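You operate a simulated robot arm through the tools that you are given. There is no shell and no other tool. Be economical: measure what you need, move in short steps, check, and stop when the job is done.

The job below is to be done with a simulated two-armed robot. You get a single attempt, and the scene is never put back.

## Task
Clear the fan trip with the blue button in the cream control box.
Fine: first switch the fan isolator off and try the green button; shut and lock the cream door before switching on again. Where these are worked on the way, their far stop is far enough and under half their travel is too little: cream door, fan isolator.

The check looks at the end state, three seconds after you hand in, the way a careful person would. Anything else that was tipped, shoved, dropped, spilled or broken makes it a failure.

## Robot
Two 7-joint arms with fingered hands on one trunk, on a base that drives. Base frame: it is fixed to the floor where the robot stands at the start and does not move with it; the origin is under the middle of the robot, x ahead of it, y to its left, z up. Units: mm, degrees, N and s.
The left shoulder is at the start at [51, 170, 1289], the right one opposite. With the tool pointing down near the work surface each hand reaches from about 100 to 700 mm from the robot's upright axis, wherever it stands, measured 20 degrees to its own side. Places, roughly: blue button [1100, 500, 1300]; cream catch [900, 400, 1300]; cream door [1000, 600, 1300]; damper lever [1500, 1200, 1100]; fan isolator [600, 0, 1400]; fan screen [1000, 600, 1600]; green button [1100, 700, 1400]; lamp switch [900, 500, 1400]; white control box [700, -100, 1400]. Payload 4 kg a hand.
The tool frame of a hand sits at the grasp point between the pads (the TCP): z along the fingers, y along the line on which they close. The tips reach 26 mm beyond it. The gripper opens to 132 mm. The gripper's body begins 73 mm behind the TCP. The gripper is a hand of 4 fingers: y runs from the thumb to the fingers, the wrist lies at [0, 0, -224] in the tool frame, and closing takes about 1.5 s.
Orientation is told as [roll, pitch, yaw] about the base's x, y, z axes, in that order, counted from this pose: with the fingers straight down and closing along the base's y, the tool's x points along the base's -x, its y along +y and its z along -z.

## Interface
- The arms move only by the tool play_rows. It takes "left_commands", "right_commands" or both (then of equal length, played together; a hand with none holds still); each is a list of rows, each a list of 7 numbers: the finger opening in mm, from 0 to 132, then the shift along the tool's x, y, z in mm, then the turn, a rotation vector about the tool's x, y, z in degrees. In form: [[fingers, dx, dy, dz, rx, ry, rz], ...]. A call has 1 to 20 rows; each row is the pose to reach, as a shift and turn from the pose commanded when the call began, along the tool's axes at that moment. Rows are played at 5 a second. More than 50 mm and 8.6 degrees between two rows, or a gripper value outside its range, and nothing of the call is played. A pose out of reach is approached as far as the arm can. The call stops where the force on the tool passes 90 N (or 10 N more than at its start, if that is more) or the arm is blocked; 0.2 s more then pass. The fingers move at their own pace (about 108 mm/s each) and stop on an object; they squeeze with about 29 N. The grip force told is the motor's: it shows also when the fingers shut on nothing. Time passes only in rows, and 0.2 s behind the last, so rows that repeat a pose let the fingers close. The reply holds the time, the measured pose of the TCP, the force on the tool along the base axes, the opening and the grip force, in the units named above and with some noise, with the torque about the TCP (base axes, N m) and any sound that the robot's microphone picked up.
- Cameras (640 x 400 px; columns grow to the right, rows downward): "scene" is now at [136.1, 26.7, 1487.5]; the picture's right is [0.09, -1.00, 0.00], its down [-0.32, -0.03, -0.95] and it looks along [0.94, 0.08, -0.32] (base axes); focal length 214 px, centre (320, 200). "left" rides on the left gripper at [-73, 6, -94] in its tool frame; the picture's right is [-0.08, -1.00, 0.00], its down [0.79, -0.06, -0.62] and it looks along [0.61, -0.05, 0.79] (tool axes); focal length 230 px, centre (320, 200). "right" rides on the right gripper at [73, 6, -94] in its tool frame; the picture's right is [-0.08, 1.00, 0.00], its down [-0.78, -0.06, -0.62] and it looks along [-0.62, -0.05, 0.79] (tool axes); focal length 230 px, centre (320, 200). There is no depth. A picture from a camera that has moved, and an enlarged one, comes with that camera's place and axes in the base frame and with its lens. The place of the scene camera against the robot may be out by one fixed shift of up to 25 mm in any direction.
- capture(camera): a new picture of that camera. The clock stands still meanwhile.
- slide_trunk(by): slides the trunk up (or, below 0, down) by that many mm; the arms and the scene camera ride with it, the base frame stays. It gives what a move gives, with no picture.
- drive_base(legs): drives the robot by 1 to 6 legs, each [ahead, left, turn to the left] in mm, mm and degrees, along the robot's own axes; the way and the turn of a leg run together, so that a leg with both is an arc; at most 1500 mm and 180 degrees a leg. The arms and the cameras ride along, it lands a little off, and it stops where it bumps. It gives what a move gives.
- preshape(shape, hand): the hand has 4 fingers and takes this shape, open, in about a second: jaw (thumb against the fingers, like two jaws); tri (thumb and two fingers); tip (a fingertip pinch); poke (one finger out to press); point (the index stretched); flat (the hand flat); cup (the hand cupped); fist (a fist). The gripper value then closes the fingers along that shape, each until it touches; the sizes above hold for jaw. It gives what a move gives, with no picture.
- turn_head(pan, tilt): turns the head with the scene camera to pan (to the left, within 80 degrees either way) and tilt (down, from -29 to 69), counted from straight ahead of the robot. It gives what a move gives.
- close_up(camera, box): a new picture of the part [left, top, right, bottom] of that camera's present view, enlarged. The clock stands still meanwhile.
- job_done(): hands the job in; it is judged then, once.

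Go step by step. Nothing tells you exact positions but the pictures and the camera data: compare them with the known pose of the tool, close in by small moves and look again before you grip or let go. The budget is 120 turns and 88 pictures, counting those below and the enlarged ones. Unless the task says otherwise, let go and move clear before handing in, and close with one line.

The tools are called after "Request:" by a JSON object that holds its "name" and its "arguments". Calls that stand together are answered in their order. play_rows: Moves the arms, as the interface text tells. Its arguments: {"type":"object","properties":{"left_commands":{"type":"array","items":{"type":"array","items":{"type":"number"}}},"right_commands":{"type":"array","items":{"type":"array","items":{"type":"number"}}}},"required":[]} The other tools are called the same way: slide_trunk (by) slides the trunk up or down; preshape (shape, hand) gives the hand a shape; drive_base (legs) drives the base; turn_head (pan, tilt) turns the head that bears the scene camera; capture (camera) takes a picture; close_up (camera, box) takes an enlarged picture of a part of a camera's view; job_done () hands the job in.

At the start:

```text
time: 0.0
left_eef_pos: [349.6, 403.1, 1000.0]
left_tcp_rot: [0.0, -0.1, 0.0]
left_ft_force: [-0.5, 0.3, 0.0]
left_wrist_torque: [0.02, 0.01, 0.01]
left_opening: 131.9
left_finger_force: 0.1
left_shape: jaw
right_eef_pos: [560.1, -35.4, 998.9]
right_tcp_rot: [-0.1, 0.0, 0.0]
right_ft_force: [-0.5, 0.4, -0.4]
right_wrist_torque: [0.01, 0.0, 0.02]
right_opening: 131.9
right_finger_force: 0.1
right_shape: jaw
trunk travel left (down, up): [-300.0, 51.0]
robot x, y, heading: [4.9, -0.2, -0.2]
head pan, tilt: [5.0, 18.6]
```

scene: 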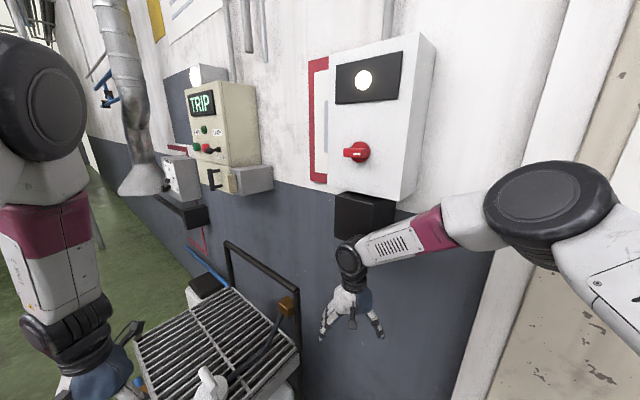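
right: 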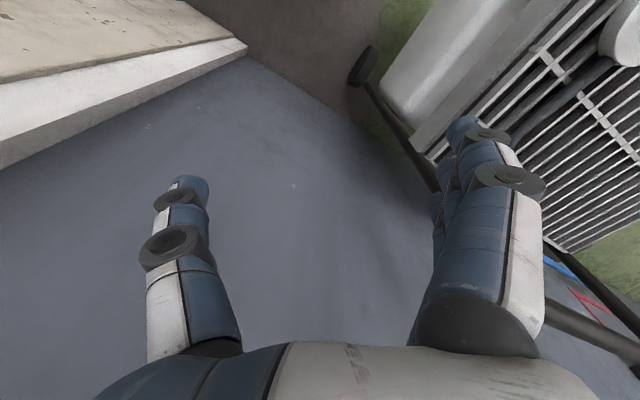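
left: 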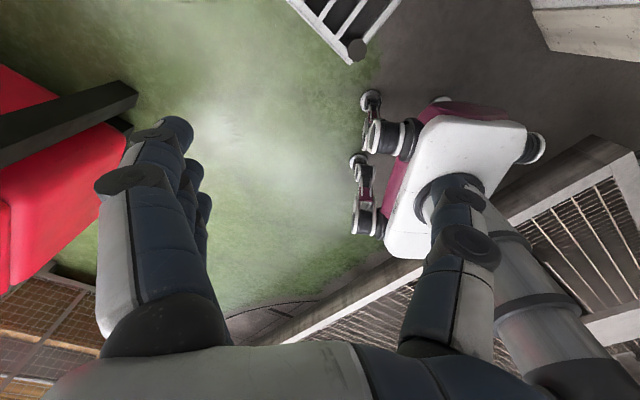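

I see a white control box with a red isolator ahead and a cream box with a TRIP screen to the left. I'll enlarge both to understand the controls.

Request:
{"name": "close_up", "arguments": {"camera": "scene", "box": [150, 50, 290, 220]}}

Request:
{"name": "close_up", "arguments": {"camera": "scene", "box": [300, 30, 460, 230]}}

```text
2.35 times, centred on (220, 135) of scene
camera zoom: at [136.1, 26.7, 1487.5], right [0.09, -1.0, 0.0], down [-0.32, -0.03, -0.95], along [0.94, 0.08, -0.32], focal length 505 px, centre (555, 353)
```

zoom: 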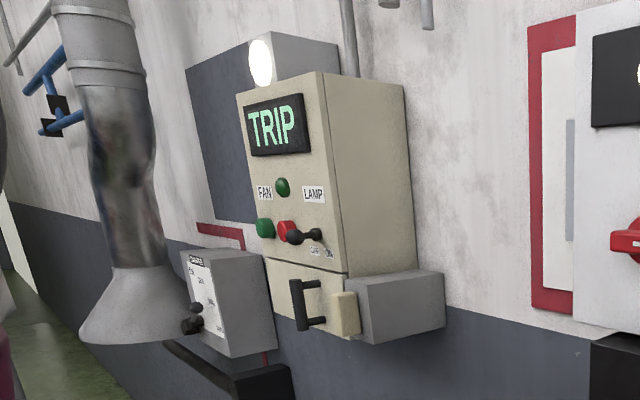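

```text
2.00 times, centred on (380, 130) of scene
camera zoom: at [136.1, 26.7, 1487.5], right [0.09, -1.0, 0.0], down [-0.32, -0.03, -0.95], along [0.94, 0.08, -0.32], focal length 429 px, centre (200, 340)
```

zoom: 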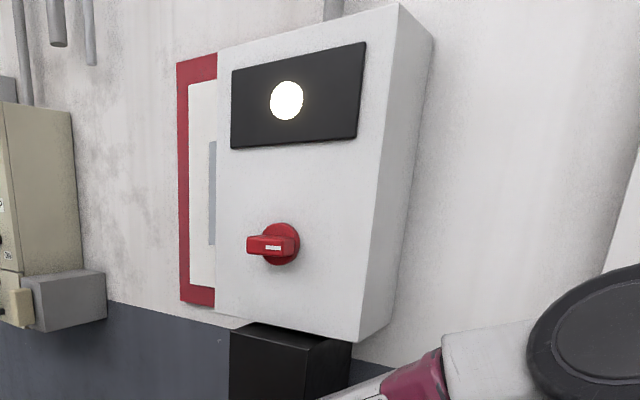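

The wall runs obliquely, facing roughly back and left. I'll look down at the floor and the bench before driving.

Request:
{"name": "turn_head", "arguments": {"pan": 20, "tilt": 50}}

Request:
{"name": "capture", "arguments": {"camera": "scene"}}

Request:
{"name": "turn_head", "arguments": {"pan": 60, "tilt": 30}}

Request:
{"name": "capture", "arguments": {"camera": "scene"}}

```text
time: 1.0
left_eef_pos: [350.2, 403.8, 1000.2]
left_tcp_rot: [0.1, 0.0, 0.0]
left_ft_force: [-0.3, 0.3, -1.0]
left_wrist_torque: [0.02, -0.01, 0.0]
left_opening: 132.1
left_finger_force: 0.0
left_shape: jaw
right_eef_pos: [559.7, -35.2, 999.9]
right_tcp_rot: [0.0, -0.1, 0.0]
right_ft_force: [0.2, -0.7, 0.1]
right_wrist_torque: [-0.01, -0.02, 0.01]
right_opening: 131.9
right_finger_force: 0.1
right_shape: jaw
trunk travel left (down, up): [-300.0, 51.0]
robot x, y, heading: [-1.1, 2.7, -0.1]
head pan, tilt: [20.0, 50.0]
```

```text
82 pictures are left
camera scene: at [115.6, 44.8, 1439.7], right [0.34, -0.94, 0.0], down [-0.72, -0.26, -0.64], along [0.6, 0.22, -0.77], focal length 214 px, centre (320, 200)
```

scene: 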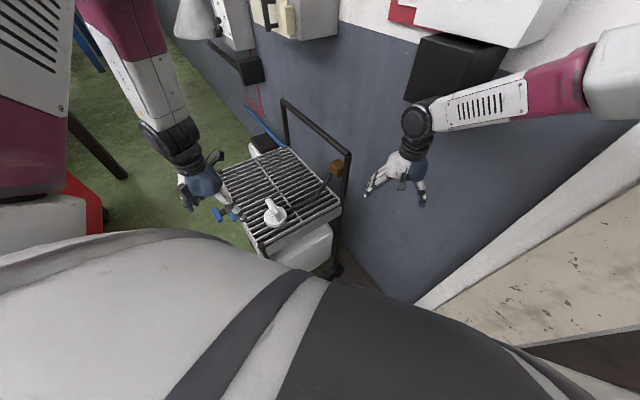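

```text
time: 2.0
left_eef_pos: [348.8, 402.9, 999.3]
left_tcp_rot: [0.0, 0.0, 0.0]
left_ft_force: [0.2, 0.6, -0.6]
left_wrist_torque: [-0.03, 0.03, -0.01]
left_opening: 132.4
left_finger_force: 0.0
left_shape: jaw
right_eef_pos: [559.8, -34.5, 999.6]
right_tcp_rot: [0.1, -0.1, -0.1]
right_ft_force: [0.0, -0.3, 0.2]
right_wrist_torque: [0.03, -0.02, -0.03]
right_opening: 132.0
right_finger_force: 0.0
right_shape: jaw
trunk travel left (down, up): [-300.0, 51.0]
robot x, y, heading: [0.2, -0.3, -0.2]
head pan, tilt: [60.0, 30.0]
```

```text
81 pictures are left
camera scene: at [88.5, 96.8, 1469.2], right [0.87, -0.5, 0.0], down [-0.25, -0.43, -0.87], along [0.43, 0.75, -0.5], focal length 214 px, centre (320, 200)
```

scene: 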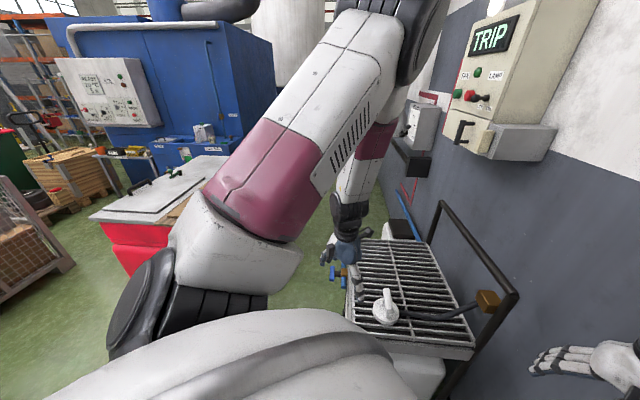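

The cart sits right in front of the cream box, so I must work from behind it. I'll back off perpendicular to the wall and turn right about 35° to face it, then look.

Request:
{"name": "drive_base", "arguments": {"legs": [[-227, 162, 0], [0, 0, -35.5]]}}

Request:
{"name": "turn_head", "arguments": {"pan": 35, "tilt": 35}}

Request:
{"name": "capture", "arguments": {"camera": "scene"}}

```text
time: 5.8
left_eef_pos: [291.1, 284.4, 999.4]
left_tcp_rot: [0.1, 0.0, -35.5]
left_ft_force: [0.3, 0.9, 0.0]
left_wrist_torque: [-0.01, -0.02, 0.01]
left_opening: 131.7
left_finger_force: 0.0
left_shape: jaw
right_eef_pos: [207.8, -194.7, 999.7]
right_tcp_rot: [0.0, 0.0, -35.6]
right_ft_force: [0.4, 0.4, 0.5]
right_wrist_torque: [0.01, 0.02, 0.02]
right_opening: 131.7
right_finger_force: 0.0
right_shape: jaw
trunk travel left (down, up): [-300.0, 51.0]
robot x, y, heading: [-228.6, 161.2, -35.6]
head pan, tilt: [60.0, 30.0]
```

```text
time: 6.7
left_eef_pos: [290.6, 284.3, 999.5]
left_tcp_rot: [0.1, 0.1, -35.5]
left_ft_force: [0.3, -0.3, -0.4]
left_wrist_torque: [0.0, 0.01, -0.01]
left_opening: 132.1
left_finger_force: 0.0
left_shape: jaw
right_eef_pos: [207.1, -195.4, 999.5]
right_tcp_rot: [0.0, 0.1, -35.6]
right_ft_force: [0.1, -0.3, -0.7]
right_wrist_torque: [0.04, 0.03, 0.0]
right_opening: 131.8
right_finger_force: 0.1
right_shape: jaw
trunk travel left (down, up): [-300.0, 51.0]
robot x, y, heading: [-232.8, 157.1, -35.6]
head pan, tilt: [35.0, 35.0]
```

```text
80 pictures are left
camera scene: at [-104.7, 153.2, 1461.4], right [-0.01, -1.0, 0.0], down [-0.57, 0.0, -0.82], along [0.82, -0.01, -0.57], focal length 214 px, centre (320, 200)
```

scene: 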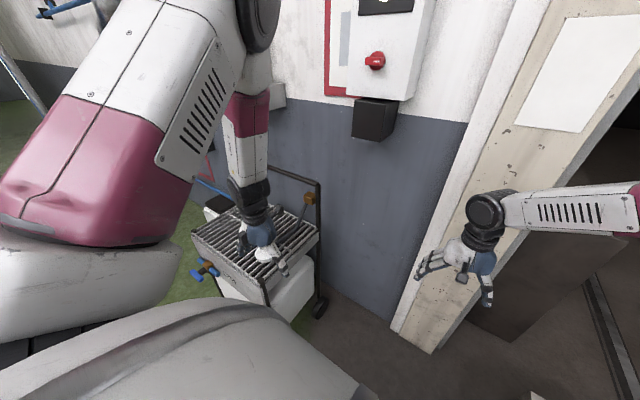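

The cart stands between u≈500–1050 along the wall, with the blue valve sticking out toward me. I'll slide left along the wall behind it, in two stages.

Request:
{"name": "drive_base", "arguments": {"legs": [[-30, 400, 0]]}}

Request:
{"name": "turn_head", "arguments": {"pan": 25, "tilt": 60}}

Request:
{"name": "capture", "arguments": {"camera": "scene"}}

```text
time: 10.8
left_eef_pos: [500.4, 629.6, 1000.3]
left_tcp_rot: [0.0, 0.1, -35.7]
left_ft_force: [-1.2, -0.1, 0.0]
left_wrist_torque: [0.01, -0.04, 0.02]
left_opening: 131.8
left_finger_force: 0.0
left_shape: jaw
right_eef_pos: [415.5, 149.4, 1000.1]
right_tcp_rot: [0.0, 0.1, -35.7]
right_ft_force: [1.2, -0.5, -0.4]
right_wrist_torque: [0.0, 0.01, -0.01]
right_opening: 131.8
right_finger_force: 0.1
right_shape: jaw
trunk travel left (down, up): [-300.0, 51.0]
robot x, y, heading: [-18.3, 501.4, -35.6]
head pan, tilt: [35.0, 35.0]
```

```text
time: 11.6
left_eef_pos: [500.2, 627.8, 1000.0]
left_tcp_rot: [-0.1, 0.0, -35.7]
left_ft_force: [0.4, -0.2, 0.7]
left_wrist_torque: [0.03, -0.02, -0.02]
left_opening: 131.8
left_finger_force: 0.0
left_shape: jaw
right_eef_pos: [416.7, 150.6, 1000.0]
right_tcp_rot: [0.0, 0.0, -35.7]
right_ft_force: [0.3, 0.1, -0.4]
right_wrist_torque: [-0.01, 0.01, 0.0]
right_opening: 131.7
right_finger_force: 0.0
right_shape: jaw
trunk travel left (down, up): [-300.0, 51.0]
robot x, y, heading: [-16.6, 506.5, -35.6]
head pan, tilt: [25.0, 60.0]
```

```text
79 pictures are left
camera scene: at [83.1, 486.6, 1427.2], right [-0.19, -0.98, 0.0], down [-0.85, 0.16, -0.5], along [0.49, -0.09, -0.87], focal length 214 px, centre (320, 200)
```

scene: 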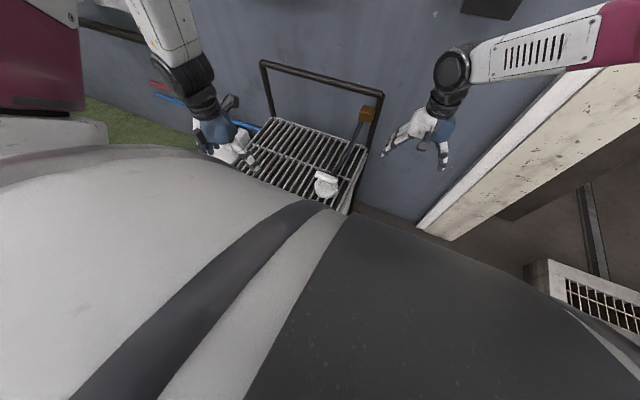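

No contact; the robot is well behind the cart. I'll shift another 250 mm left so both boxes are within reach of one arm each, and look at the wall.

Request:
{"name": "drive_base", "arguments": {"legs": [[0, 250, 0]]}}

Request:
{"name": "turn_head", "arguments": {"pan": 0, "tilt": 15}}

Request:
{"name": "capture", "arguments": {"camera": "scene"}}

```text
time: 14.4
left_eef_pos: [644.6, 832.1, 1000.8]
left_tcp_rot: [0.0, 0.0, -35.6]
left_ft_force: [0.0, 0.1, 0.0]
left_wrist_torque: [-0.02, -0.03, -0.04]
left_opening: 131.8
left_finger_force: 0.1
left_shape: jaw
right_eef_pos: [562.5, 354.0, 1000.5]
right_tcp_rot: [0.0, 0.1, -35.5]
right_ft_force: [-0.8, 0.7, 0.6]
right_wrist_torque: [-0.01, 0.0, -0.03]
right_opening: 131.7
right_finger_force: 0.1
right_shape: jaw
trunk travel left (down, up): [-300.0, 51.0]
robot x, y, heading: [124.6, 704.4, -35.5]
head pan, tilt: [25.0, 60.0]
```

```text
time: 15.5
left_eef_pos: [644.2, 831.8, 998.7]
left_tcp_rot: [0.0, 0.0, -35.5]
left_ft_force: [-0.4, 0.2, -0.6]
left_wrist_torque: [0.05, -0.01, 0.0]
left_opening: 131.9
left_finger_force: 0.0
left_shape: jaw
right_eef_pos: [561.8, 352.8, 999.3]
right_tcp_rot: [0.0, 0.1, -35.4]
right_ft_force: [0.2, -0.2, -0.3]
right_wrist_torque: [-0.02, 0.02, 0.06]
right_opening: 131.6
right_finger_force: 0.1
right_shape: jaw
trunk travel left (down, up): [-300.0, 51.0]
robot x, y, heading: [126.6, 702.8, -35.5]
head pan, tilt: [0.0, 15.0]
```

```text
78 pictures are left
camera scene: at [238.1, 646.6, 1493.3], right [-0.58, -0.81, 0.0], down [-0.21, 0.15, -0.97], along [0.79, -0.56, -0.26], focal length 214 px, centre (320, 200)
```

scene: 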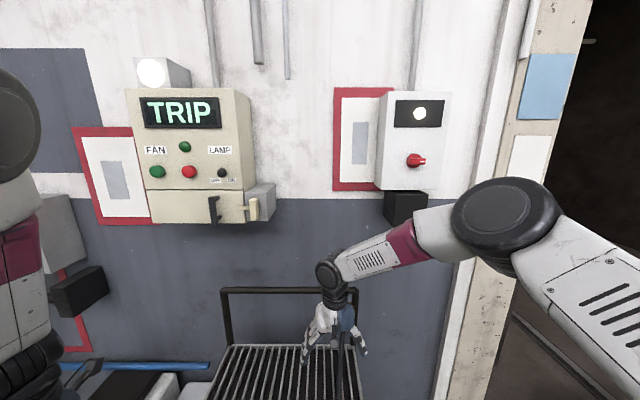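

The wall is now square on. I'll enlarge both boxes.

Request:
{"name": "close_up", "arguments": {"camera": "scene", "box": [120, 80, 280, 230]}}

Request:
{"name": "close_up", "arguments": {"camera": "scene", "box": [370, 80, 470, 200]}}

```text
2.67 times, centred on (200, 155) of scene
camera zoom: at [238.1, 646.6, 1493.3], right [-0.58, -0.81, 0.0], down [-0.21, 0.15, -0.97], along [0.79, -0.56, -0.26], focal length 572 px, centre (640, 320)
```

zoom: 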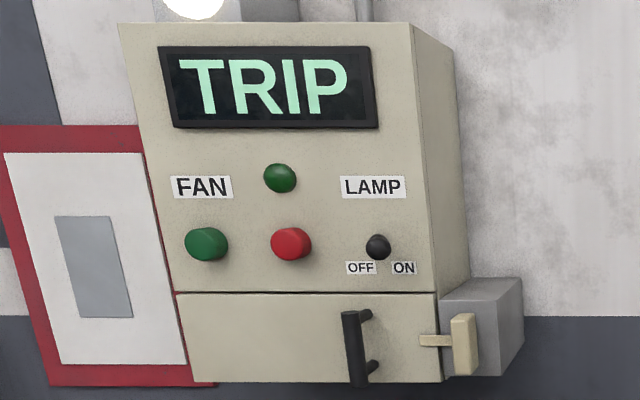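

```text
3.33 times, centred on (420, 140) of scene
camera zoom: at [238.1, 646.6, 1493.3], right [-0.58, -0.81, 0.0], down [-0.21, 0.15, -0.97], along [0.79, -0.56, -0.26], focal length 715 px, centre (-13, 400)
```

zoom: 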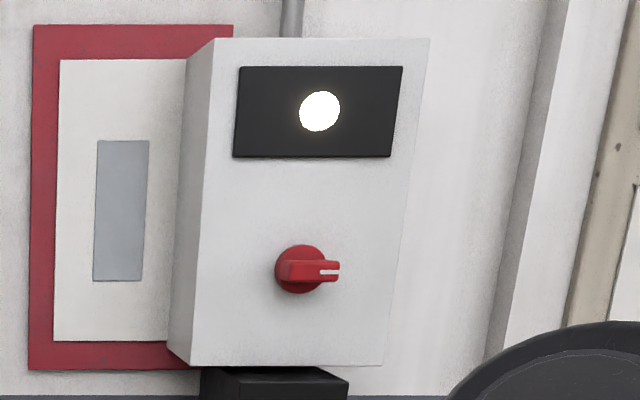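

The isolator's mark points right and its lamp is lit, so I take it as ON. The catch looks like a bolt with a cream knob. I'll bring the right hand up in front of the isolator, fingers facing the wall.

Request:
{"name": "play_rows", "arguments": {"right_commands": [[120, -9, -22, -39, 0, -8.18, 0], [110, -18, -44, -78, 0, -16.36, 0], [100, -27, -65, -117, 0, -24.5, 0], [90, -36, -87, -156, 0, -32.7, 0], [90, -45, -109, -195, 0, -40.9, 0], [90, -55, -131, -235, 0, -49.1, 0], [90, -64, -153, -274, 0, -57.3, 0], [90, -73, -175, -313, 0, -65.4, 0], [90, -82, -196, -352, 0, -73.6, 0], [90, -91, -218, -391, 0, -81.8, 0], [90, -100, -240, -430, 0, -90, 0], [90, -100, -240, -430, 0, -90, 0]]}}

Request:
{"name": "capture", "arguments": {"camera": "right"}}

Request:
{"name": "capture", "arguments": {"camera": "scene"}}

```text
time: 18.1
left_eef_pos: [644.7, 832.8, 1000.5]
left_tcp_rot: [0.0, 0.0, -35.4]
left_ft_force: [0.1, 0.1, 0.0]
left_wrist_torque: [0.01, 0.0, 0.04]
left_opening: 131.9
left_finger_force: 0.0
left_shape: jaw
right_eef_pos: [491.8, 83.8, 1431.6]
right_tcp_rot: [99.8, -86.5, -136.7]
right_ft_force: [0.3, -0.9, 0.0]
right_wrist_torque: [-0.02, -0.01, 0.01]
right_opening: 90.5
right_finger_force: 0.0
right_shape: jaw
trunk travel left (down, up): [-300.0, 51.0]
robot x, y, heading: [129.0, 703.6, -35.3]
head pan, tilt: [0.0, 15.0]
```

```text
75 pictures are left
camera right: at [424.0, 148.5, 1357.6], right [0.59, 0.79, 0.14], down [-0.57, 0.29, 0.77], along [0.57, -0.54, 0.62], focal length 230 px, centre (320, 200)
```

right: 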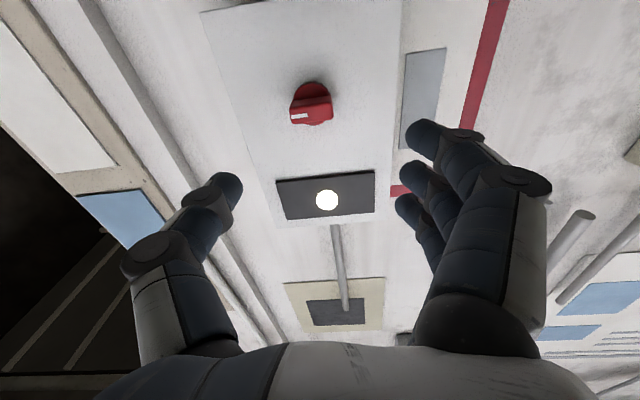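

```text
74 pictures are left
camera scene: at [237.9, 647.0, 1493.4], right [-0.58, -0.81, 0.0], down [-0.21, 0.15, -0.97], along [0.79, -0.56, -0.26], focal length 214 px, centre (320, 200)
```

scene: 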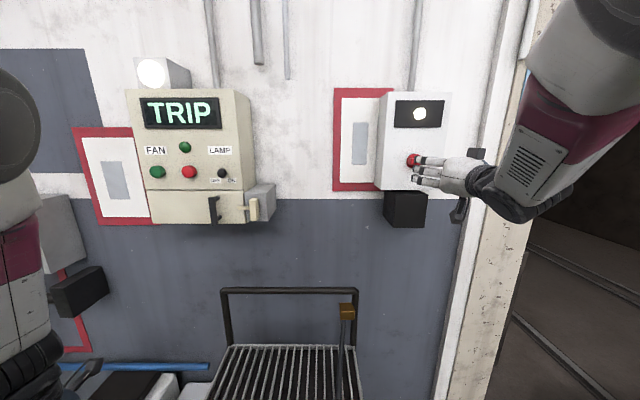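

The right camera sees the isolator well (picture upside down). I'll enlarge it for any ON/OFF marks before choosing the turning direction.

Request:
{"name": "close_up", "arguments": {"camera": "right", "box": [220, 40, 400, 230]}}

```text
2.11 times, centred on (310, 135) of right
camera zoom: at [424.0, 148.5, 1357.6], right [0.59, 0.79, 0.14], down [-0.57, 0.29, 0.77], along [0.57, -0.54, 0.62], focal length 484 px, centre (341, 337)
```

zoom: 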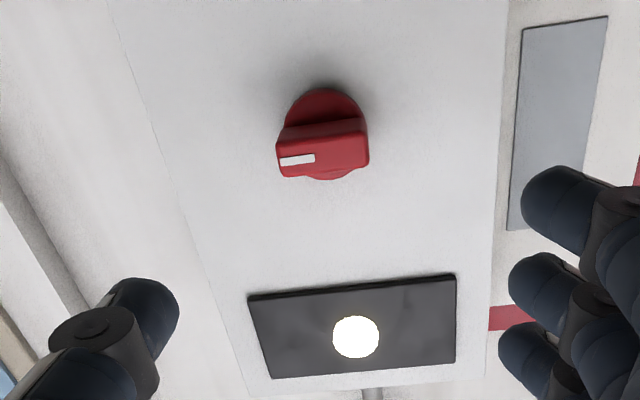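

No marks are visible. I'll guess counter-clockwise for off, so I roll the hand 90° (closing vertically) so it can turn back comfortably, then look again from this side.

Request:
{"name": "play_rows", "arguments": {"right_commands": [[90, 0, 0, 0, 0, 0, 8], [90, 0, 0, 0, 0, 0, 16], [90, 0, 0, 0, 0, 0, 24], [90, 0, 0, 0, 0, 0, 32], [90, 0, -5, 0, 0, 0, 40], [90, 0, -10, 0, 0, 0, 48], [90, -6, -15, 0, 0, 0, 56], [90, -6, -15, 0, 0, 0, 64], [90, -6, -15, 0, 0, 0, 72], [90, -6, -15, 0, 0, 0, 80], [90, -6, -15, 0, 0, 0, 86.4], [90, -6, -15, 0, 0, 0, 86.4], [90, -6, -15, 0, 0, 0, 86.4]]}}

Request:
{"name": "capture", "arguments": {"camera": "right"}}

```text
time: 20.9
left_eef_pos: [645.5, 832.0, 999.6]
left_tcp_rot: [0.0, -0.1, -35.5]
left_ft_force: [0.0, -1.4, 0.3]
left_wrist_torque: [0.01, -0.01, 0.0]
left_opening: 131.8
left_finger_force: 0.1
left_shape: jaw
right_eef_pos: [493.8, 87.8, 1435.4]
right_tcp_rot: [90.1, -3.5, -125.4]
right_ft_force: [0.8, 0.2, 0.4]
right_wrist_torque: [-0.01, 0.01, 0.01]
right_opening: 90.4
right_finger_force: 0.0
right_shape: jaw
trunk travel left (down, up): [-300.0, 51.0]
robot x, y, heading: [129.1, 708.5, -35.4]
head pan, tilt: [0.0, 15.0]
```

```text
72 pictures are left
camera right: at [462.8, 201.6, 1435.3], right [-0.01, -0.01, 1.0], down [-0.96, -0.28, -0.01], along [0.28, -0.96, -0.01], focal length 230 px, centre (320, 200)
```

right: 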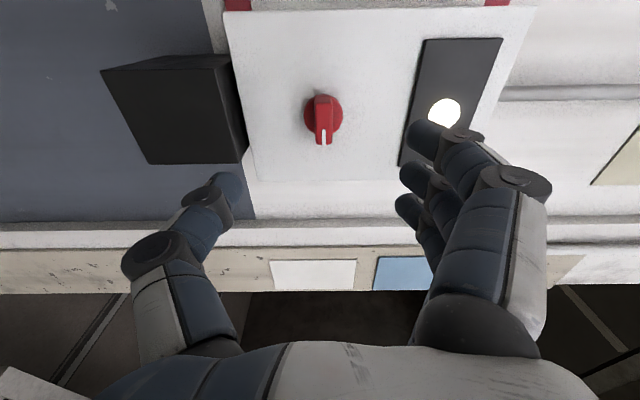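

The isolator handle comes out at about 190 mm ahead of the hand and 21 mm to its right. I'll line up and advance to just short of full depth, then check.

Request:
{"name": "play_rows", "arguments": {"right_commands": [[90, -21, 3, 20, 0, 0, 0], [90, -21, 3, 60, 0, 0, 0], [90, -21, 3, 100, 0, 0, 0], [90, -21, 3, 120, 0, 0, 0], [90, -21, 3, 120, 0, 0, 0]]}}

Request:
{"name": "capture", "arguments": {"camera": "right"}}

```text
time: 22.1
left_eef_pos: [644.8, 832.0, 999.3]
left_tcp_rot: [0.0, 0.0, -35.5]
left_ft_force: [-0.2, -0.4, 0.6]
left_wrist_torque: [0.0, -0.01, -0.03]
left_opening: 131.9
left_finger_force: 0.1
left_shape: jaw
right_eef_pos: [580.2, 3.5, 1439.1]
right_tcp_rot: [90.0, -3.6, -125.6]
right_ft_force: [0.2, -0.4, -0.3]
right_wrist_torque: [0.01, 0.04, 0.01]
right_opening: 90.7
right_finger_force: 0.0
right_shape: jaw
trunk travel left (down, up): [-300.0, 51.0]
robot x, y, heading: [125.3, 707.7, -35.3]
head pan, tilt: [0.0, 15.0]
```

```text
71 pictures are left
camera right: at [548.8, 117.3, 1439.0], right [-0.01, -0.01, 1.0], down [-0.96, -0.28, -0.01], along [0.28, -0.96, -0.01], focal length 230 px, centre (320, 200)
```

right: 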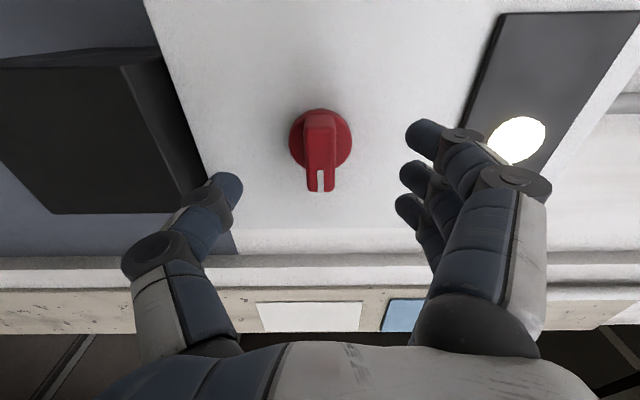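

The fingers straddle the handle symmetrically. I'll advance another 38 mm, gently, and check.

Request:
{"name": "play_rows", "arguments": {"right_commands": [[90, 5, 0, 12, 0, 0, 0], [90, 5, 0, 25, 0, 0, 0], [90, 5, 0, 38, 0, 0, 0], [90, 5, 0, 38, 0, 0, 0]]}}

Request:
{"name": "capture", "arguments": {"camera": "right"}}

Request:
{"name": "close_up", "arguments": {"camera": "scene", "box": [360, 80, 500, 220]}}

```text
time: 23.1
left_eef_pos: [645.3, 832.8, 1000.3]
left_tcp_rot: [0.0, 0.0, -35.5]
left_ft_force: [0.2, -0.9, -0.3]
left_wrist_torque: [0.03, 0.03, 0.05]
left_opening: 132.1
left_finger_force: 0.1
left_shape: jaw
right_eef_pos: [614.4, -16.0, 1441.4]
right_tcp_rot: [90.1, -3.7, -125.4]
right_ft_force: [-0.1, 0.2, 0.4]
right_wrist_torque: [0.0, -0.01, 0.0]
right_opening: 90.5
right_finger_force: 0.1
right_shape: jaw
trunk travel left (down, up): [-300.0, 51.0]
robot x, y, heading: [127.8, 706.8, -35.5]
head pan, tilt: [0.0, 15.0]
```

```text
70 pictures are left
camera right: at [582.4, 97.6, 1440.5], right [-0.01, -0.01, 1.0], down [-0.96, -0.28, -0.01], along [0.28, -0.96, -0.01], focal length 230 px, centre (320, 200)
```

right: 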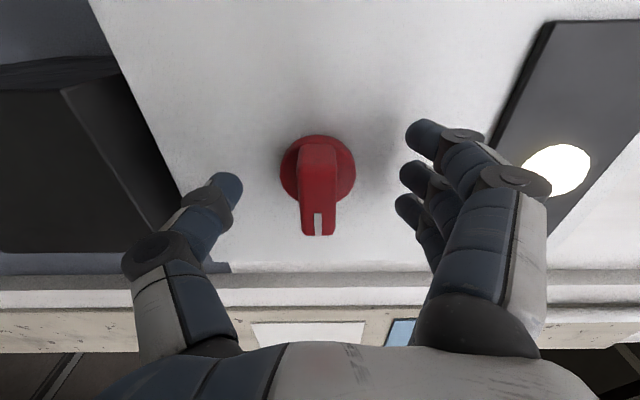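

```text
2.86 times, centred on (430, 150) of scene
camera zoom: at [237.7, 646.8, 1493.5], right [-0.58, -0.81, 0.0], down [-0.21, 0.15, -0.97], along [0.79, -0.56, -0.26], focal length 613 px, centre (6, 343)
```

zoom: 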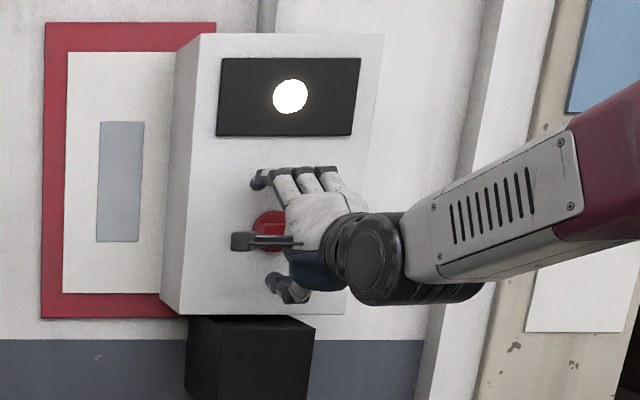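

The handle lies between the fingers. I'll go 12 mm deeper and close.

Request:
{"name": "play_rows", "arguments": {"right_commands": [[90, 0, -2, 6, 0, 0, 0], [80, 0, -2, 12, 0, 0, 0], [50, 0, -2, 12, 0, 0, 0], [25, 0, -2, 12, 0, 0, 0], [5, 0, -2, 12, 0, 0, 0], [0, 0, -2, 12, 0, 0, 0], [0, 0, -2, 12, 0, 0, 0]]}}

Request:
{"name": "capture", "arguments": {"camera": "right"}}

```text
time: 24.7
left_eef_pos: [645.0, 833.5, 1000.4]
left_tcp_rot: [0.0, 0.0, -35.4]
left_ft_force: [-0.6, -0.6, -0.6]
left_wrist_torque: [-0.02, -0.01, 0.01]
left_opening: 132.0
left_finger_force: 0.0
left_shape: jaw
right_eef_pos: [625.1, -23.4, 1439.0]
right_tcp_rot: [89.9, -3.6, -125.5]
right_ft_force: [2.2, 0.8, 1.0]
right_wrist_torque: [0.03, -0.03, -0.11]
right_opening: 33.7
right_finger_force: 29.1
right_shape: jaw
trunk travel left (down, up): [-300.0, 51.0]
robot x, y, heading: [126.7, 702.9, -35.2]
head pan, tilt: [0.0, 15.0]
```

```text
68 pictures are left
camera right: at [592.1, 90.2, 1437.8], right [-0.01, -0.01, 1.0], down [-0.96, -0.28, -0.01], along [0.28, -0.96, -0.01], focal length 230 px, centre (320, 200)
```

right: 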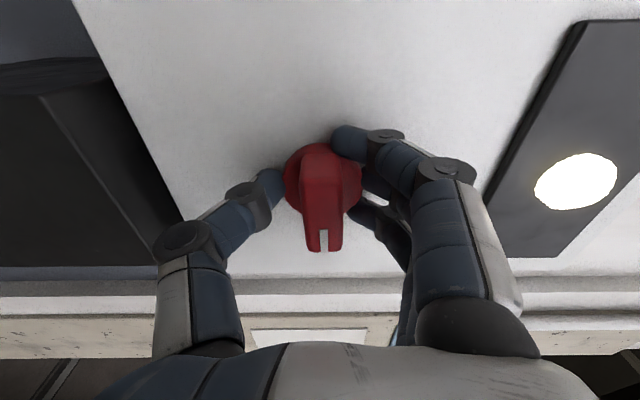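

The handle is gripped. I'll try turning counter-clockwise in small steps and read the torque.

Request:
{"name": "play_rows", "arguments": {"right_commands": [[0, 0, 0, 0, 0, 0, -6], [0, 0, 0, 0, 0, 0, -12], [0, 0, 0, 0, 0, 0, -18], [0, 0, 0, 0, 0, 0, -24], [0, 0, 0, 0, 0, 0, -24]]}}

Request:
{"name": "capture", "arguments": {"camera": "right"}}

```text
time: 25.9
left_eef_pos: [645.0, 831.0, 1000.4]
left_tcp_rot: [0.0, 0.0, -35.5]
left_ft_force: [-0.7, 0.7, 0.3]
left_wrist_torque: [0.01, 0.03, -0.01]
left_opening: 132.0
left_finger_force: 0.0
left_shape: jaw
right_eef_pos: [624.0, -24.1, 1438.3]
right_tcp_rot: [90.0, -27.7, -125.4]
right_ft_force: [-1.2, 0.4, -2.1]
right_wrist_torque: [0.06, 0.03, -0.1]
right_opening: 33.5
right_finger_force: 29.2
right_shape: jaw
trunk travel left (down, up): [-300.0, 51.0]
robot x, y, heading: [126.9, 707.3, -35.5]
head pan, tilt: [0.0, 15.0]
```

```text
67 pictures are left
camera right: at [588.3, 84.7, 1406.8], right [0.23, 0.32, 0.92], down [-0.92, -0.23, 0.31], along [0.31, -0.92, 0.24], focal length 230 px, centre (320, 200)
```

right: 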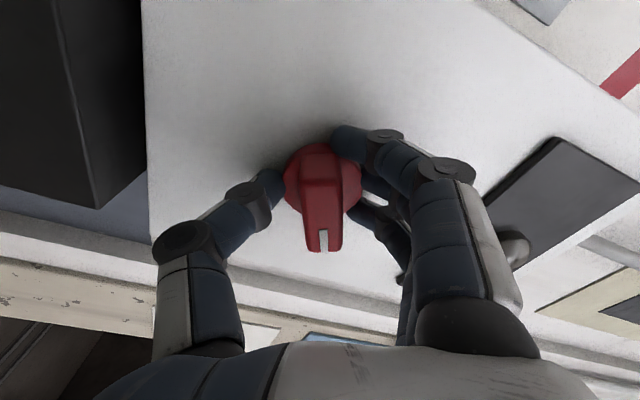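

It turns freely and the isolator lamp has gone dark — right direction. I'll go on to the far stop.

Request:
{"name": "play_rows", "arguments": {"right_commands": [[0, 0, 0, 0, 0, 0, -8], [0, 0, 0, 0, 0, 0, -16], [0, 0, 0, 0, 0, 0, -24], [0, 0, 0, 0, 0, 0, -32], [0, 0, 0, 0, 0, 0, -40], [0, 0, 0, 0, 0, 0, -48], [0, 0, 0, 0, 0, 0, -56], [0, 0, 0, 0, 0, 0, -64], [0, 0, 0, 0, 0, 0, -68], [0, 0, 0, 0, 0, 0, -68]]}}

Request:
{"name": "capture", "arguments": {"camera": "right"}}

```text
time: 28.1
left_eef_pos: [644.3, 831.1, 999.2]
left_tcp_rot: [0.1, 0.0, -35.5]
left_ft_force: [1.9, -0.5, -0.5]
left_wrist_torque: [0.01, -0.01, 0.02]
left_opening: 131.8
left_finger_force: 0.1
left_shape: jaw
right_eef_pos: [621.9, -26.4, 1436.5]
right_tcp_rot: [-90.3, -84.5, 54.8]
right_ft_force: [-6.2, -7.9, -3.5]
right_wrist_torque: [0.5, -0.36, -0.39]
right_opening: 34.2
right_finger_force: 28.8
right_shape: jaw
trunk travel left (down, up): [-300.0, 51.0]
robot x, y, heading: [125.0, 705.7, -35.3]
head pan, tilt: [0.0, 15.0]
```

```text
66 pictures are left
camera right: at [547.3, 27.1, 1362.1], right [0.58, 0.81, -0.02], down [-0.49, 0.37, 0.79], along [0.65, -0.45, 0.62], focal length 230 px, centre (320, 200)
```

right: 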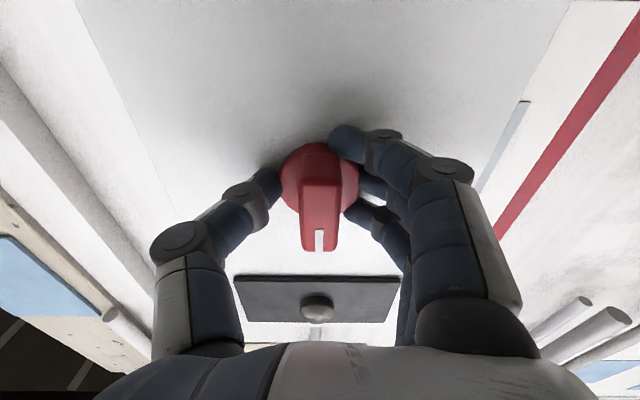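

The handle is vertical and at its stop, lamp dark. I'll open and back the right hand off straight.

Request:
{"name": "play_rows", "arguments": {"right_commands": [[40, 0, 0, 0, 0, 0, 0], [90, 0, 0, 0, 0, 0, 0], [90, 0, 0, 0, 0, 0, 0], [90, 0, 0, -30, 0, 0, 0], [90, 0, 0, -70, 0, 0, 0], [90, 0, 0, -110, 0, 0, 0], [90, 0, 0, -110, 0, 0, 0]]}}

Request:
{"name": "capture", "arguments": {"camera": "scene"}}

```text
time: 29.7
left_eef_pos: [645.7, 833.6, 1000.2]
left_tcp_rot: [0.0, 0.0, -35.4]
left_ft_force: [0.4, -0.7, 0.1]
left_wrist_torque: [-0.02, -0.01, -0.02]
left_opening: 132.0
left_finger_force: 0.0
left_shape: jaw
right_eef_pos: [527.6, 25.7, 1431.6]
right_tcp_rot: [-83.9, -85.7, 47.1]
right_ft_force: [0.3, 0.1, 0.3]
right_wrist_torque: [0.02, -0.01, 0.01]
right_opening: 89.6
right_finger_force: 0.0
right_shape: jaw
trunk travel left (down, up): [-300.0, 51.0]
robot x, y, heading: [125.8, 705.9, -35.3]
head pan, tilt: [0.0, 15.0]
```

```text
65 pictures are left
camera scene: at [239.0, 646.6, 1493.3], right [-0.58, -0.81, 0.0], down [-0.21, 0.15, -0.97], along [0.79, -0.56, -0.26], focal length 214 px, centre (320, 200)
```

scene: 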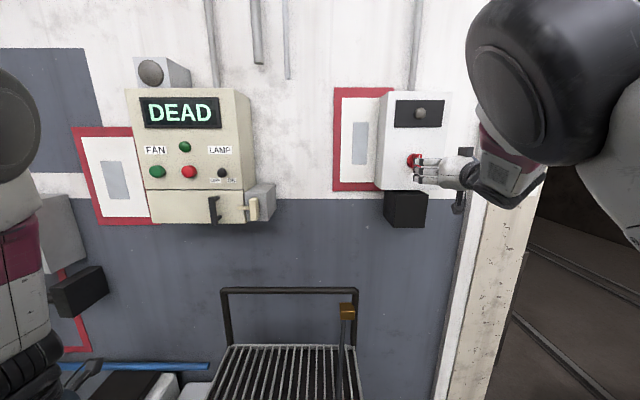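

The screen now reads DEAD. The lower-left green one (by FAN, next to red) matches the given place of the green button. I'll shift left a bit and raise the left hand in a poke shape.

Request:
{"name": "drive_base", "arguments": {"legs": [[0, 130, 0]]}}

Request:
{"name": "preshape", "arguments": {"hand": "left", "shape": "poke"}}

Request:
{"name": "play_rows", "arguments": {"left_commands": [[0, -10, -3, -45, 0, -8.2, 0], [0, -22, -5, -90, 0, -16.4, 0], [0, -36, -8, -132, 0, -24.6, 0], [0, -56, -11, -170, 0, -32.8, 0], [0, -80, -14, -206, 0, -41, 0], [0, -105, -17, -242, 0, -49.1, 0], [0, -135, -20, -276, 0, -57.3, 0], [0, -165, -23, -310, 0, -65.5, 0], [0, -195, -26, -342, 0, -73.6, 0], [0, -225, -28, -372, 0, -81.8, 0], [0, -250, -30, -400, 0, -90, 0], [0, -250, -30, -400, 0, -90, 0], [0, -250, -30, -400, 0, -90, 0]]}}

Request:
{"name": "capture", "arguments": {"camera": "left"}}

Request:
{"name": "capture", "arguments": {"camera": "scene"}}

```text
time: 31.6
left_eef_pos: [721.4, 940.4, 999.8]
left_tcp_rot: [0.0, 0.1, -35.3]
left_ft_force: [-0.1, 0.1, -0.2]
left_wrist_torque: [0.0, 0.0, -0.03]
left_opening: 131.9
left_finger_force: 0.1
left_shape: jaw
right_eef_pos: [603.0, 137.1, 1437.9]
right_tcp_rot: [-91.9, -85.9, 55.5]
right_ft_force: [0.3, 0.2, -0.5]
right_wrist_torque: [0.01, 0.01, -0.03]
right_opening: 89.6
right_finger_force: 0.0
right_shape: jaw
trunk travel left (down, up): [-300.0, 51.0]
robot x, y, heading: [202.1, 813.7, -35.2]
head pan, tilt: [0.0, 15.0]
```

```text
time: 32.5
left_eef_pos: [720.2, 940.6, 1000.2]
left_tcp_rot: [0.0, 0.1, -35.2]
left_ft_force: [-0.4, 0.8, -0.8]
left_wrist_torque: [-0.01, -0.01, -0.02]
left_opening: 0.3
left_finger_force: 0.1
left_shape: poke
right_eef_pos: [599.5, 134.3, 1437.0]
right_tcp_rot: [-91.8, -86.3, 55.3]
right_ft_force: [-0.1, 0.1, 0.2]
right_wrist_torque: [-0.01, 0.0, 0.02]
right_opening: 89.7
right_finger_force: 0.1
right_shape: jaw
trunk travel left (down, up): [-300.0, 51.0]
robot x, y, heading: [202.2, 812.5, -35.5]
head pan, tilt: [0.0, 15.0]
```

```text
time: 35.2
left_eef_pos: [909.0, 769.4, 1400.7]
left_tcp_rot: [157.0, -90.0, 167.6]
left_ft_force: [0.0, 0.5, -0.6]
left_wrist_torque: [-0.01, -0.01, -0.01]
left_opening: 0.0
left_finger_force: 0.1
left_shape: poke
right_eef_pos: [602.2, 133.8, 1437.0]
right_tcp_rot: [-91.4, -86.3, 54.9]
right_ft_force: [-0.4, -0.7, -0.5]
right_wrist_torque: [0.02, 0.0, 0.0]
right_opening: 90.0
right_finger_force: 0.0
right_shape: jaw
trunk travel left (down, up): [-300.0, 51.0]
robot x, y, heading: [200.2, 811.9, -35.3]
head pan, tilt: [0.0, 15.0]
```

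```text
64 pictures are left
camera left: at [835.5, 827.1, 1474.2], right [-0.58, -0.81, 0.08], down [-0.54, 0.31, -0.79], along [0.61, -0.49, -0.61], focal length 230 px, centre (320, 200)
```

left: 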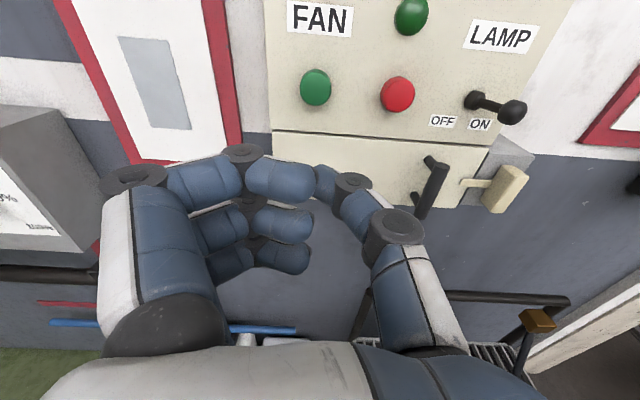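

```text
63 pictures are left
camera scene: at [314.5, 753.6, 1493.4], right [-0.58, -0.82, 0.0], down [-0.21, 0.15, -0.97], along [0.79, -0.56, -0.26], focal length 214 px, centre (320, 200)
```

scene: 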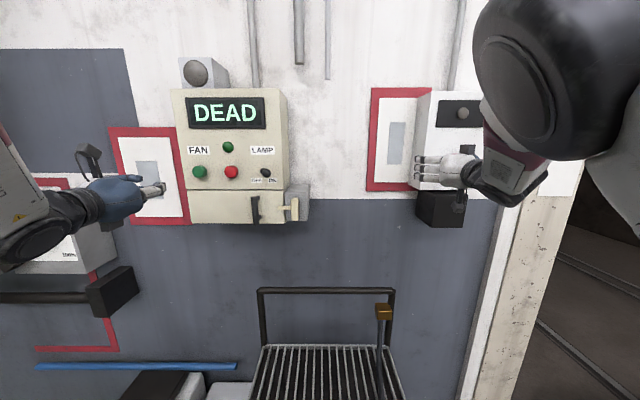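

The poke shape shows curled fingers at opening 0; I'll try a larger opening value to see whether the finger stretches out.

Request:
{"name": "play_rows", "arguments": {"left_commands": [[132, 0, 0, 0, 0, 0, 0], [132, 0, 0, 0, 0, 0, 0], [132, 0, 0, 0, 0, 0, 0], [132, 0, 0, 0, 0, 0, 0], [132, 0, 0, 0, 0, 0, 0]]}}

Request:
{"name": "capture", "arguments": {"camera": "left"}}

```text
time: 36.5
left_eef_pos: [907.6, 769.1, 1401.8]
left_tcp_rot: [159.4, -89.9, 165.2]
left_ft_force: [-0.1, -1.0, 0.5]
left_wrist_torque: [0.0, -0.01, -0.01]
left_opening: 0.2
left_finger_force: 0.1
left_shape: poke
right_eef_pos: [601.4, 132.7, 1438.2]
right_tcp_rot: [-92.0, -86.3, 55.5]
right_ft_force: [1.1, 0.8, -0.2]
right_wrist_torque: [0.05, 0.0, 0.01]
right_opening: 89.7
right_finger_force: 0.0
right_shape: jaw
trunk travel left (down, up): [-300.0, 51.0]
robot x, y, heading: [202.8, 811.9, -35.4]
head pan, tilt: [0.0, 15.0]
```

```text
62 pictures are left
camera left: at [835.2, 827.5, 1474.3], right [-0.58, -0.81, 0.08], down [-0.54, 0.31, -0.79], along [0.61, -0.49, -0.61], focal length 230 px, centre (320, 200)
```

left: 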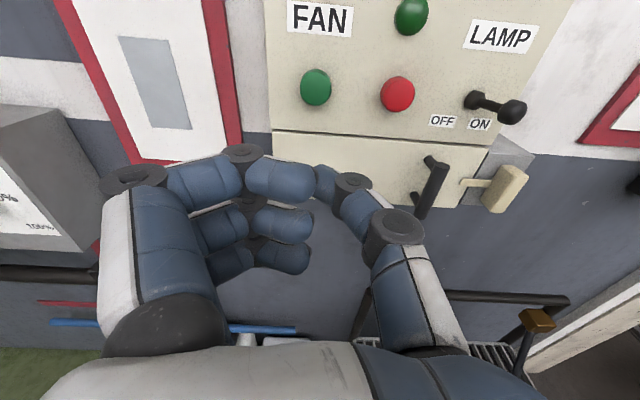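

The poke shape looks like a closed pinch from here. I'll try "point", which stretches the index, and compare.

Request:
{"name": "preshape", "arguments": {"hand": "left", "shape": "point"}}

Request:
{"name": "capture", "arguments": {"camera": "left"}}

Request:
{"name": "close_up", "arguments": {"camera": "scene", "box": [60, 130, 200, 230]}}

```text
time: 37.4
left_eef_pos: [908.9, 769.4, 1402.6]
left_tcp_rot: [144.9, -90.0, 179.8]
left_ft_force: [0.6, 0.7, 0.7]
left_wrist_torque: [0.03, -0.01, -0.02]
left_opening: 126.4
left_finger_force: 0.0
left_shape: point
right_eef_pos: [600.8, 134.2, 1438.0]
right_tcp_rot: [-91.9, -86.3, 55.3]
right_ft_force: [0.0, 0.2, -0.1]
right_wrist_torque: [0.0, 0.0, 0.03]
right_opening: 89.9
right_finger_force: 0.0
right_shape: jaw
trunk travel left (down, up): [-300.0, 51.0]
robot x, y, heading: [201.8, 808.7, -35.2]
head pan, tilt: [0.0, 15.0]
```

```text
61 pictures are left
camera left: at [835.2, 827.4, 1474.3], right [-0.58, -0.81, 0.08], down [-0.54, 0.31, -0.79], along [0.61, -0.49, -0.61], focal length 230 px, centre (320, 200)
```

left: 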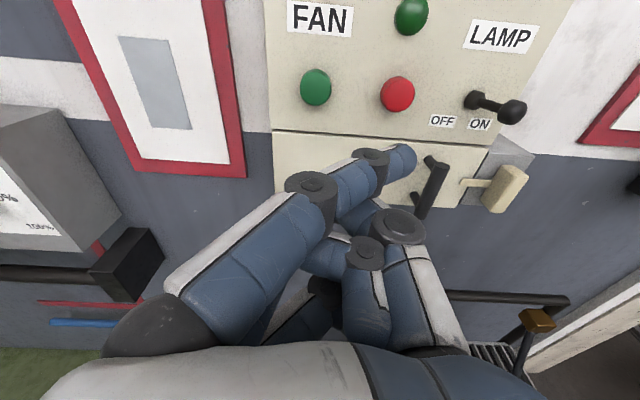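

```text
4.00 times, centred on (130, 180) of scene
camera zoom: at [314.2, 753.8, 1493.4], right [-0.58, -0.82, 0.0], down [-0.21, 0.15, -0.97], along [0.79, -0.56, -0.26], focal length 858 px, centre (1080, 280)
```

zoom: 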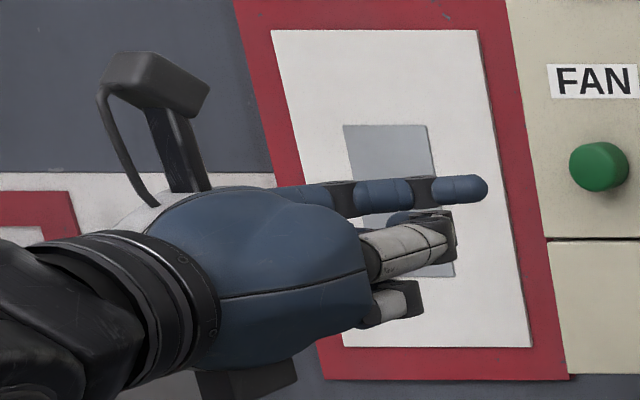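

In "point" the index stretches out, its tip seen at (402,158) of the left camera. I'll shift left ~38 mm and move 100 mm nearer the lower green button, then check alignment.

Request:
{"name": "play_rows", "arguments": {"left_commands": [[126, 2, 10, 25, 0, 0, 0], [126, 4, 20, 50, 0, 0, 0], [126, 6, 30, 80, 0, 0, 0], [126, 8, 38, 110, 0, 0, 0], [126, 8, 38, 110, 0, 0, 0]]}}

Request:
{"name": "capture", "arguments": {"camera": "left"}}

Request:
{"name": "close_up", "arguments": {"camera": "scene", "box": [130, 130, 250, 210]}}

```text
time: 38.5
left_eef_pos: [1018.8, 736.6, 1391.9]
left_tcp_rot: [157.1, -90.0, 167.5]
left_ft_force: [-0.3, 1.3, 1.1]
left_wrist_torque: [0.01, 0.0, 0.03]
left_opening: 126.1
left_finger_force: 0.0
left_shape: point
right_eef_pos: [600.3, 133.8, 1437.6]
right_tcp_rot: [-92.3, -86.4, 55.6]
right_ft_force: [-0.6, -0.7, -1.0]
right_wrist_torque: [0.0, -0.01, 0.0]
right_opening: 89.9
right_finger_force: 0.0
right_shape: jaw
trunk travel left (down, up): [-300.0, 51.0]
robot x, y, heading: [201.7, 815.3, -34.9]
head pan, tilt: [0.0, 15.0]
```

```text
59 pictures are left
camera left: at [944.9, 795.3, 1464.4], right [-0.58, -0.81, 0.08], down [-0.54, 0.31, -0.79], along [0.61, -0.49, -0.61], focal length 230 px, centre (320, 200)
```

left: 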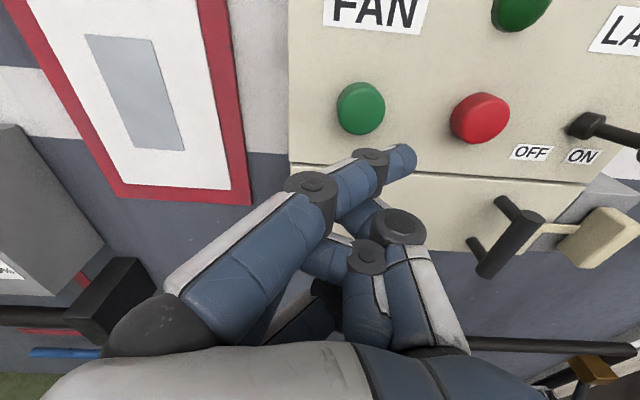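

```text
5.00 times, centred on (190, 170) of scene
camera zoom: at [313.4, 753.9, 1493.5], right [-0.58, -0.82, 0.0], down [-0.21, 0.15, -0.97], along [0.79, -0.56, -0.26], focal length 1072 px, centre (970, 350)
```

zoom: 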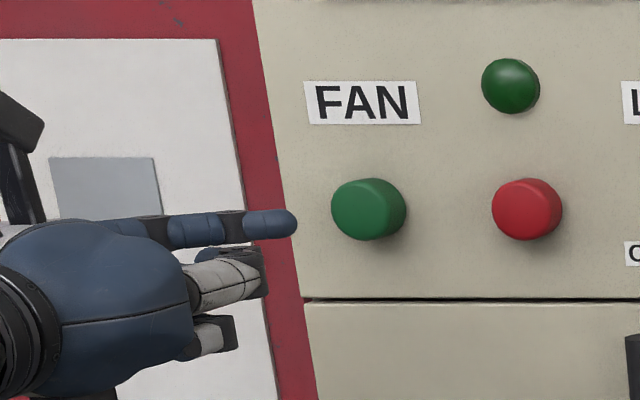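

The fingertip works out about 80 mm short of the button, 10 mm right of its centre, level in height. I'll correct and close to ~20 mm.

Request:
{"name": "play_rows", "arguments": {"left_commands": [[126, 0, 10, 20, 0, 0, 0], [126, 0, 10, 40, 0, 0, 0], [126, 0, 10, 58, 0, 0, 0], [126, 0, 10, 58, 0, 0, 0]]}}

Request:
{"name": "capture", "arguments": {"camera": "left"}}

Request:
{"name": "close_up", "arguments": {"camera": "scene", "box": [130, 130, 250, 210]}}

```text
time: 39.5
left_eef_pos: [1072.0, 713.5, 1391.3]
left_tcp_rot: [-171.2, -90.0, 135.8]
left_ft_force: [0.0, 0.2, 0.4]
left_wrist_torque: [0.01, 0.0, 0.03]
left_opening: 126.0
left_finger_force: 0.0
left_shape: point
right_eef_pos: [600.4, 133.2, 1436.6]
right_tcp_rot: [-92.2, -86.3, 55.7]
right_ft_force: [-0.2, -0.4, -0.5]
right_wrist_torque: [-0.01, 0.03, 0.0]
right_opening: 89.8
right_finger_force: 0.1
right_shape: jaw
trunk travel left (down, up): [-300.0, 51.0]
robot x, y, heading: [202.7, 813.4, -35.1]
head pan, tilt: [0.0, 15.0]
```

```text
57 pictures are left
camera left: at [998.9, 771.4, 1464.5], right [-0.58, -0.81, 0.08], down [-0.54, 0.31, -0.79], along [0.61, -0.49, -0.61], focal length 230 px, centre (320, 200)
```

left: 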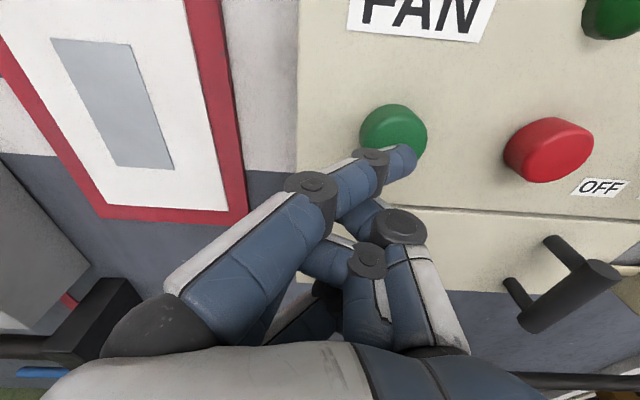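

```text
5.00 times, centred on (190, 170) of scene
camera zoom: at [313.7, 753.9, 1493.5], right [-0.58, -0.82, 0.0], down [-0.21, 0.15, -0.97], along [0.79, -0.56, -0.26], focal length 1072 px, centre (970, 350)
```

zoom: 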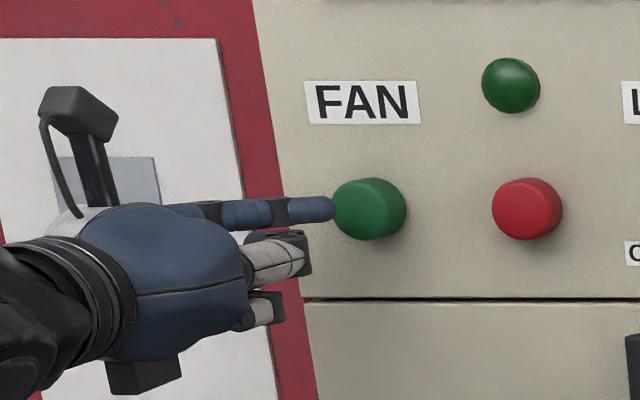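

Nicely aligned. Now pressing forward slowly, watching the force.

Request:
{"name": "play_rows", "arguments": {"left_commands": [[126, 0, 0, 8, 0, 0, 0], [126, 0, 0, 16, 0, 0, 0], [126, 0, 0, 22, 0, 0, 0], [126, 0, 0, 28, 0, 0, 0], [126, 0, 0, 28, 0, 0, 0]]}}

Request:
{"name": "close_up", "arguments": {"camera": "scene", "box": [130, 70, 280, 210]}}

```text
time: 40.8
left_eef_pos: [1093.1, 697.9, 1391.9]
left_tcp_rot: [-150.7, -89.9, 115.5]
left_ft_force: [-5.4, 6.6, -1.7]
left_wrist_torque: [-0.16, -0.09, -0.27]
left_opening: 126.4
left_finger_force: 0.1
left_shape: point
right_eef_pos: [601.8, 135.2, 1438.4]
right_tcp_rot: [-92.7, -86.3, 56.3]
right_ft_force: [0.2, -0.1, 0.2]
right_wrist_torque: [0.05, 0.0, -0.03]
right_opening: 89.6
right_finger_force: 0.1
right_shape: jaw
trunk travel left (down, up): [-300.0, 51.0]
robot x, y, heading: [203.9, 814.4, -35.3]
head pan, tilt: [0.0, 15.0]
heard: click
```

```text
2.86 times, centred on (205, 140) of scene
camera zoom: at [313.3, 755.1, 1493.5], right [-0.58, -0.82, 0.0], down [-0.21, 0.15, -0.97], along [0.79, -0.56, -0.26], focal length 613 px, centre (649, 371)
```

zoom: 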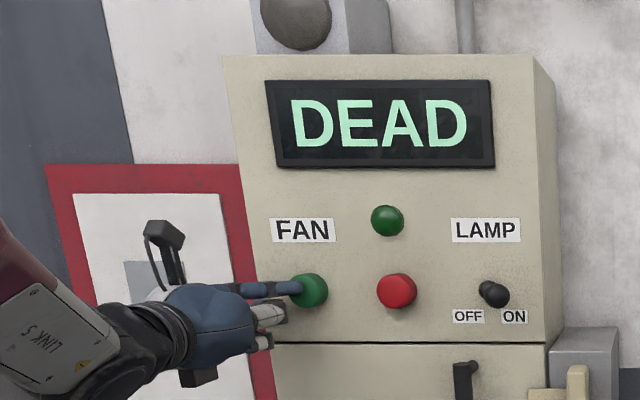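

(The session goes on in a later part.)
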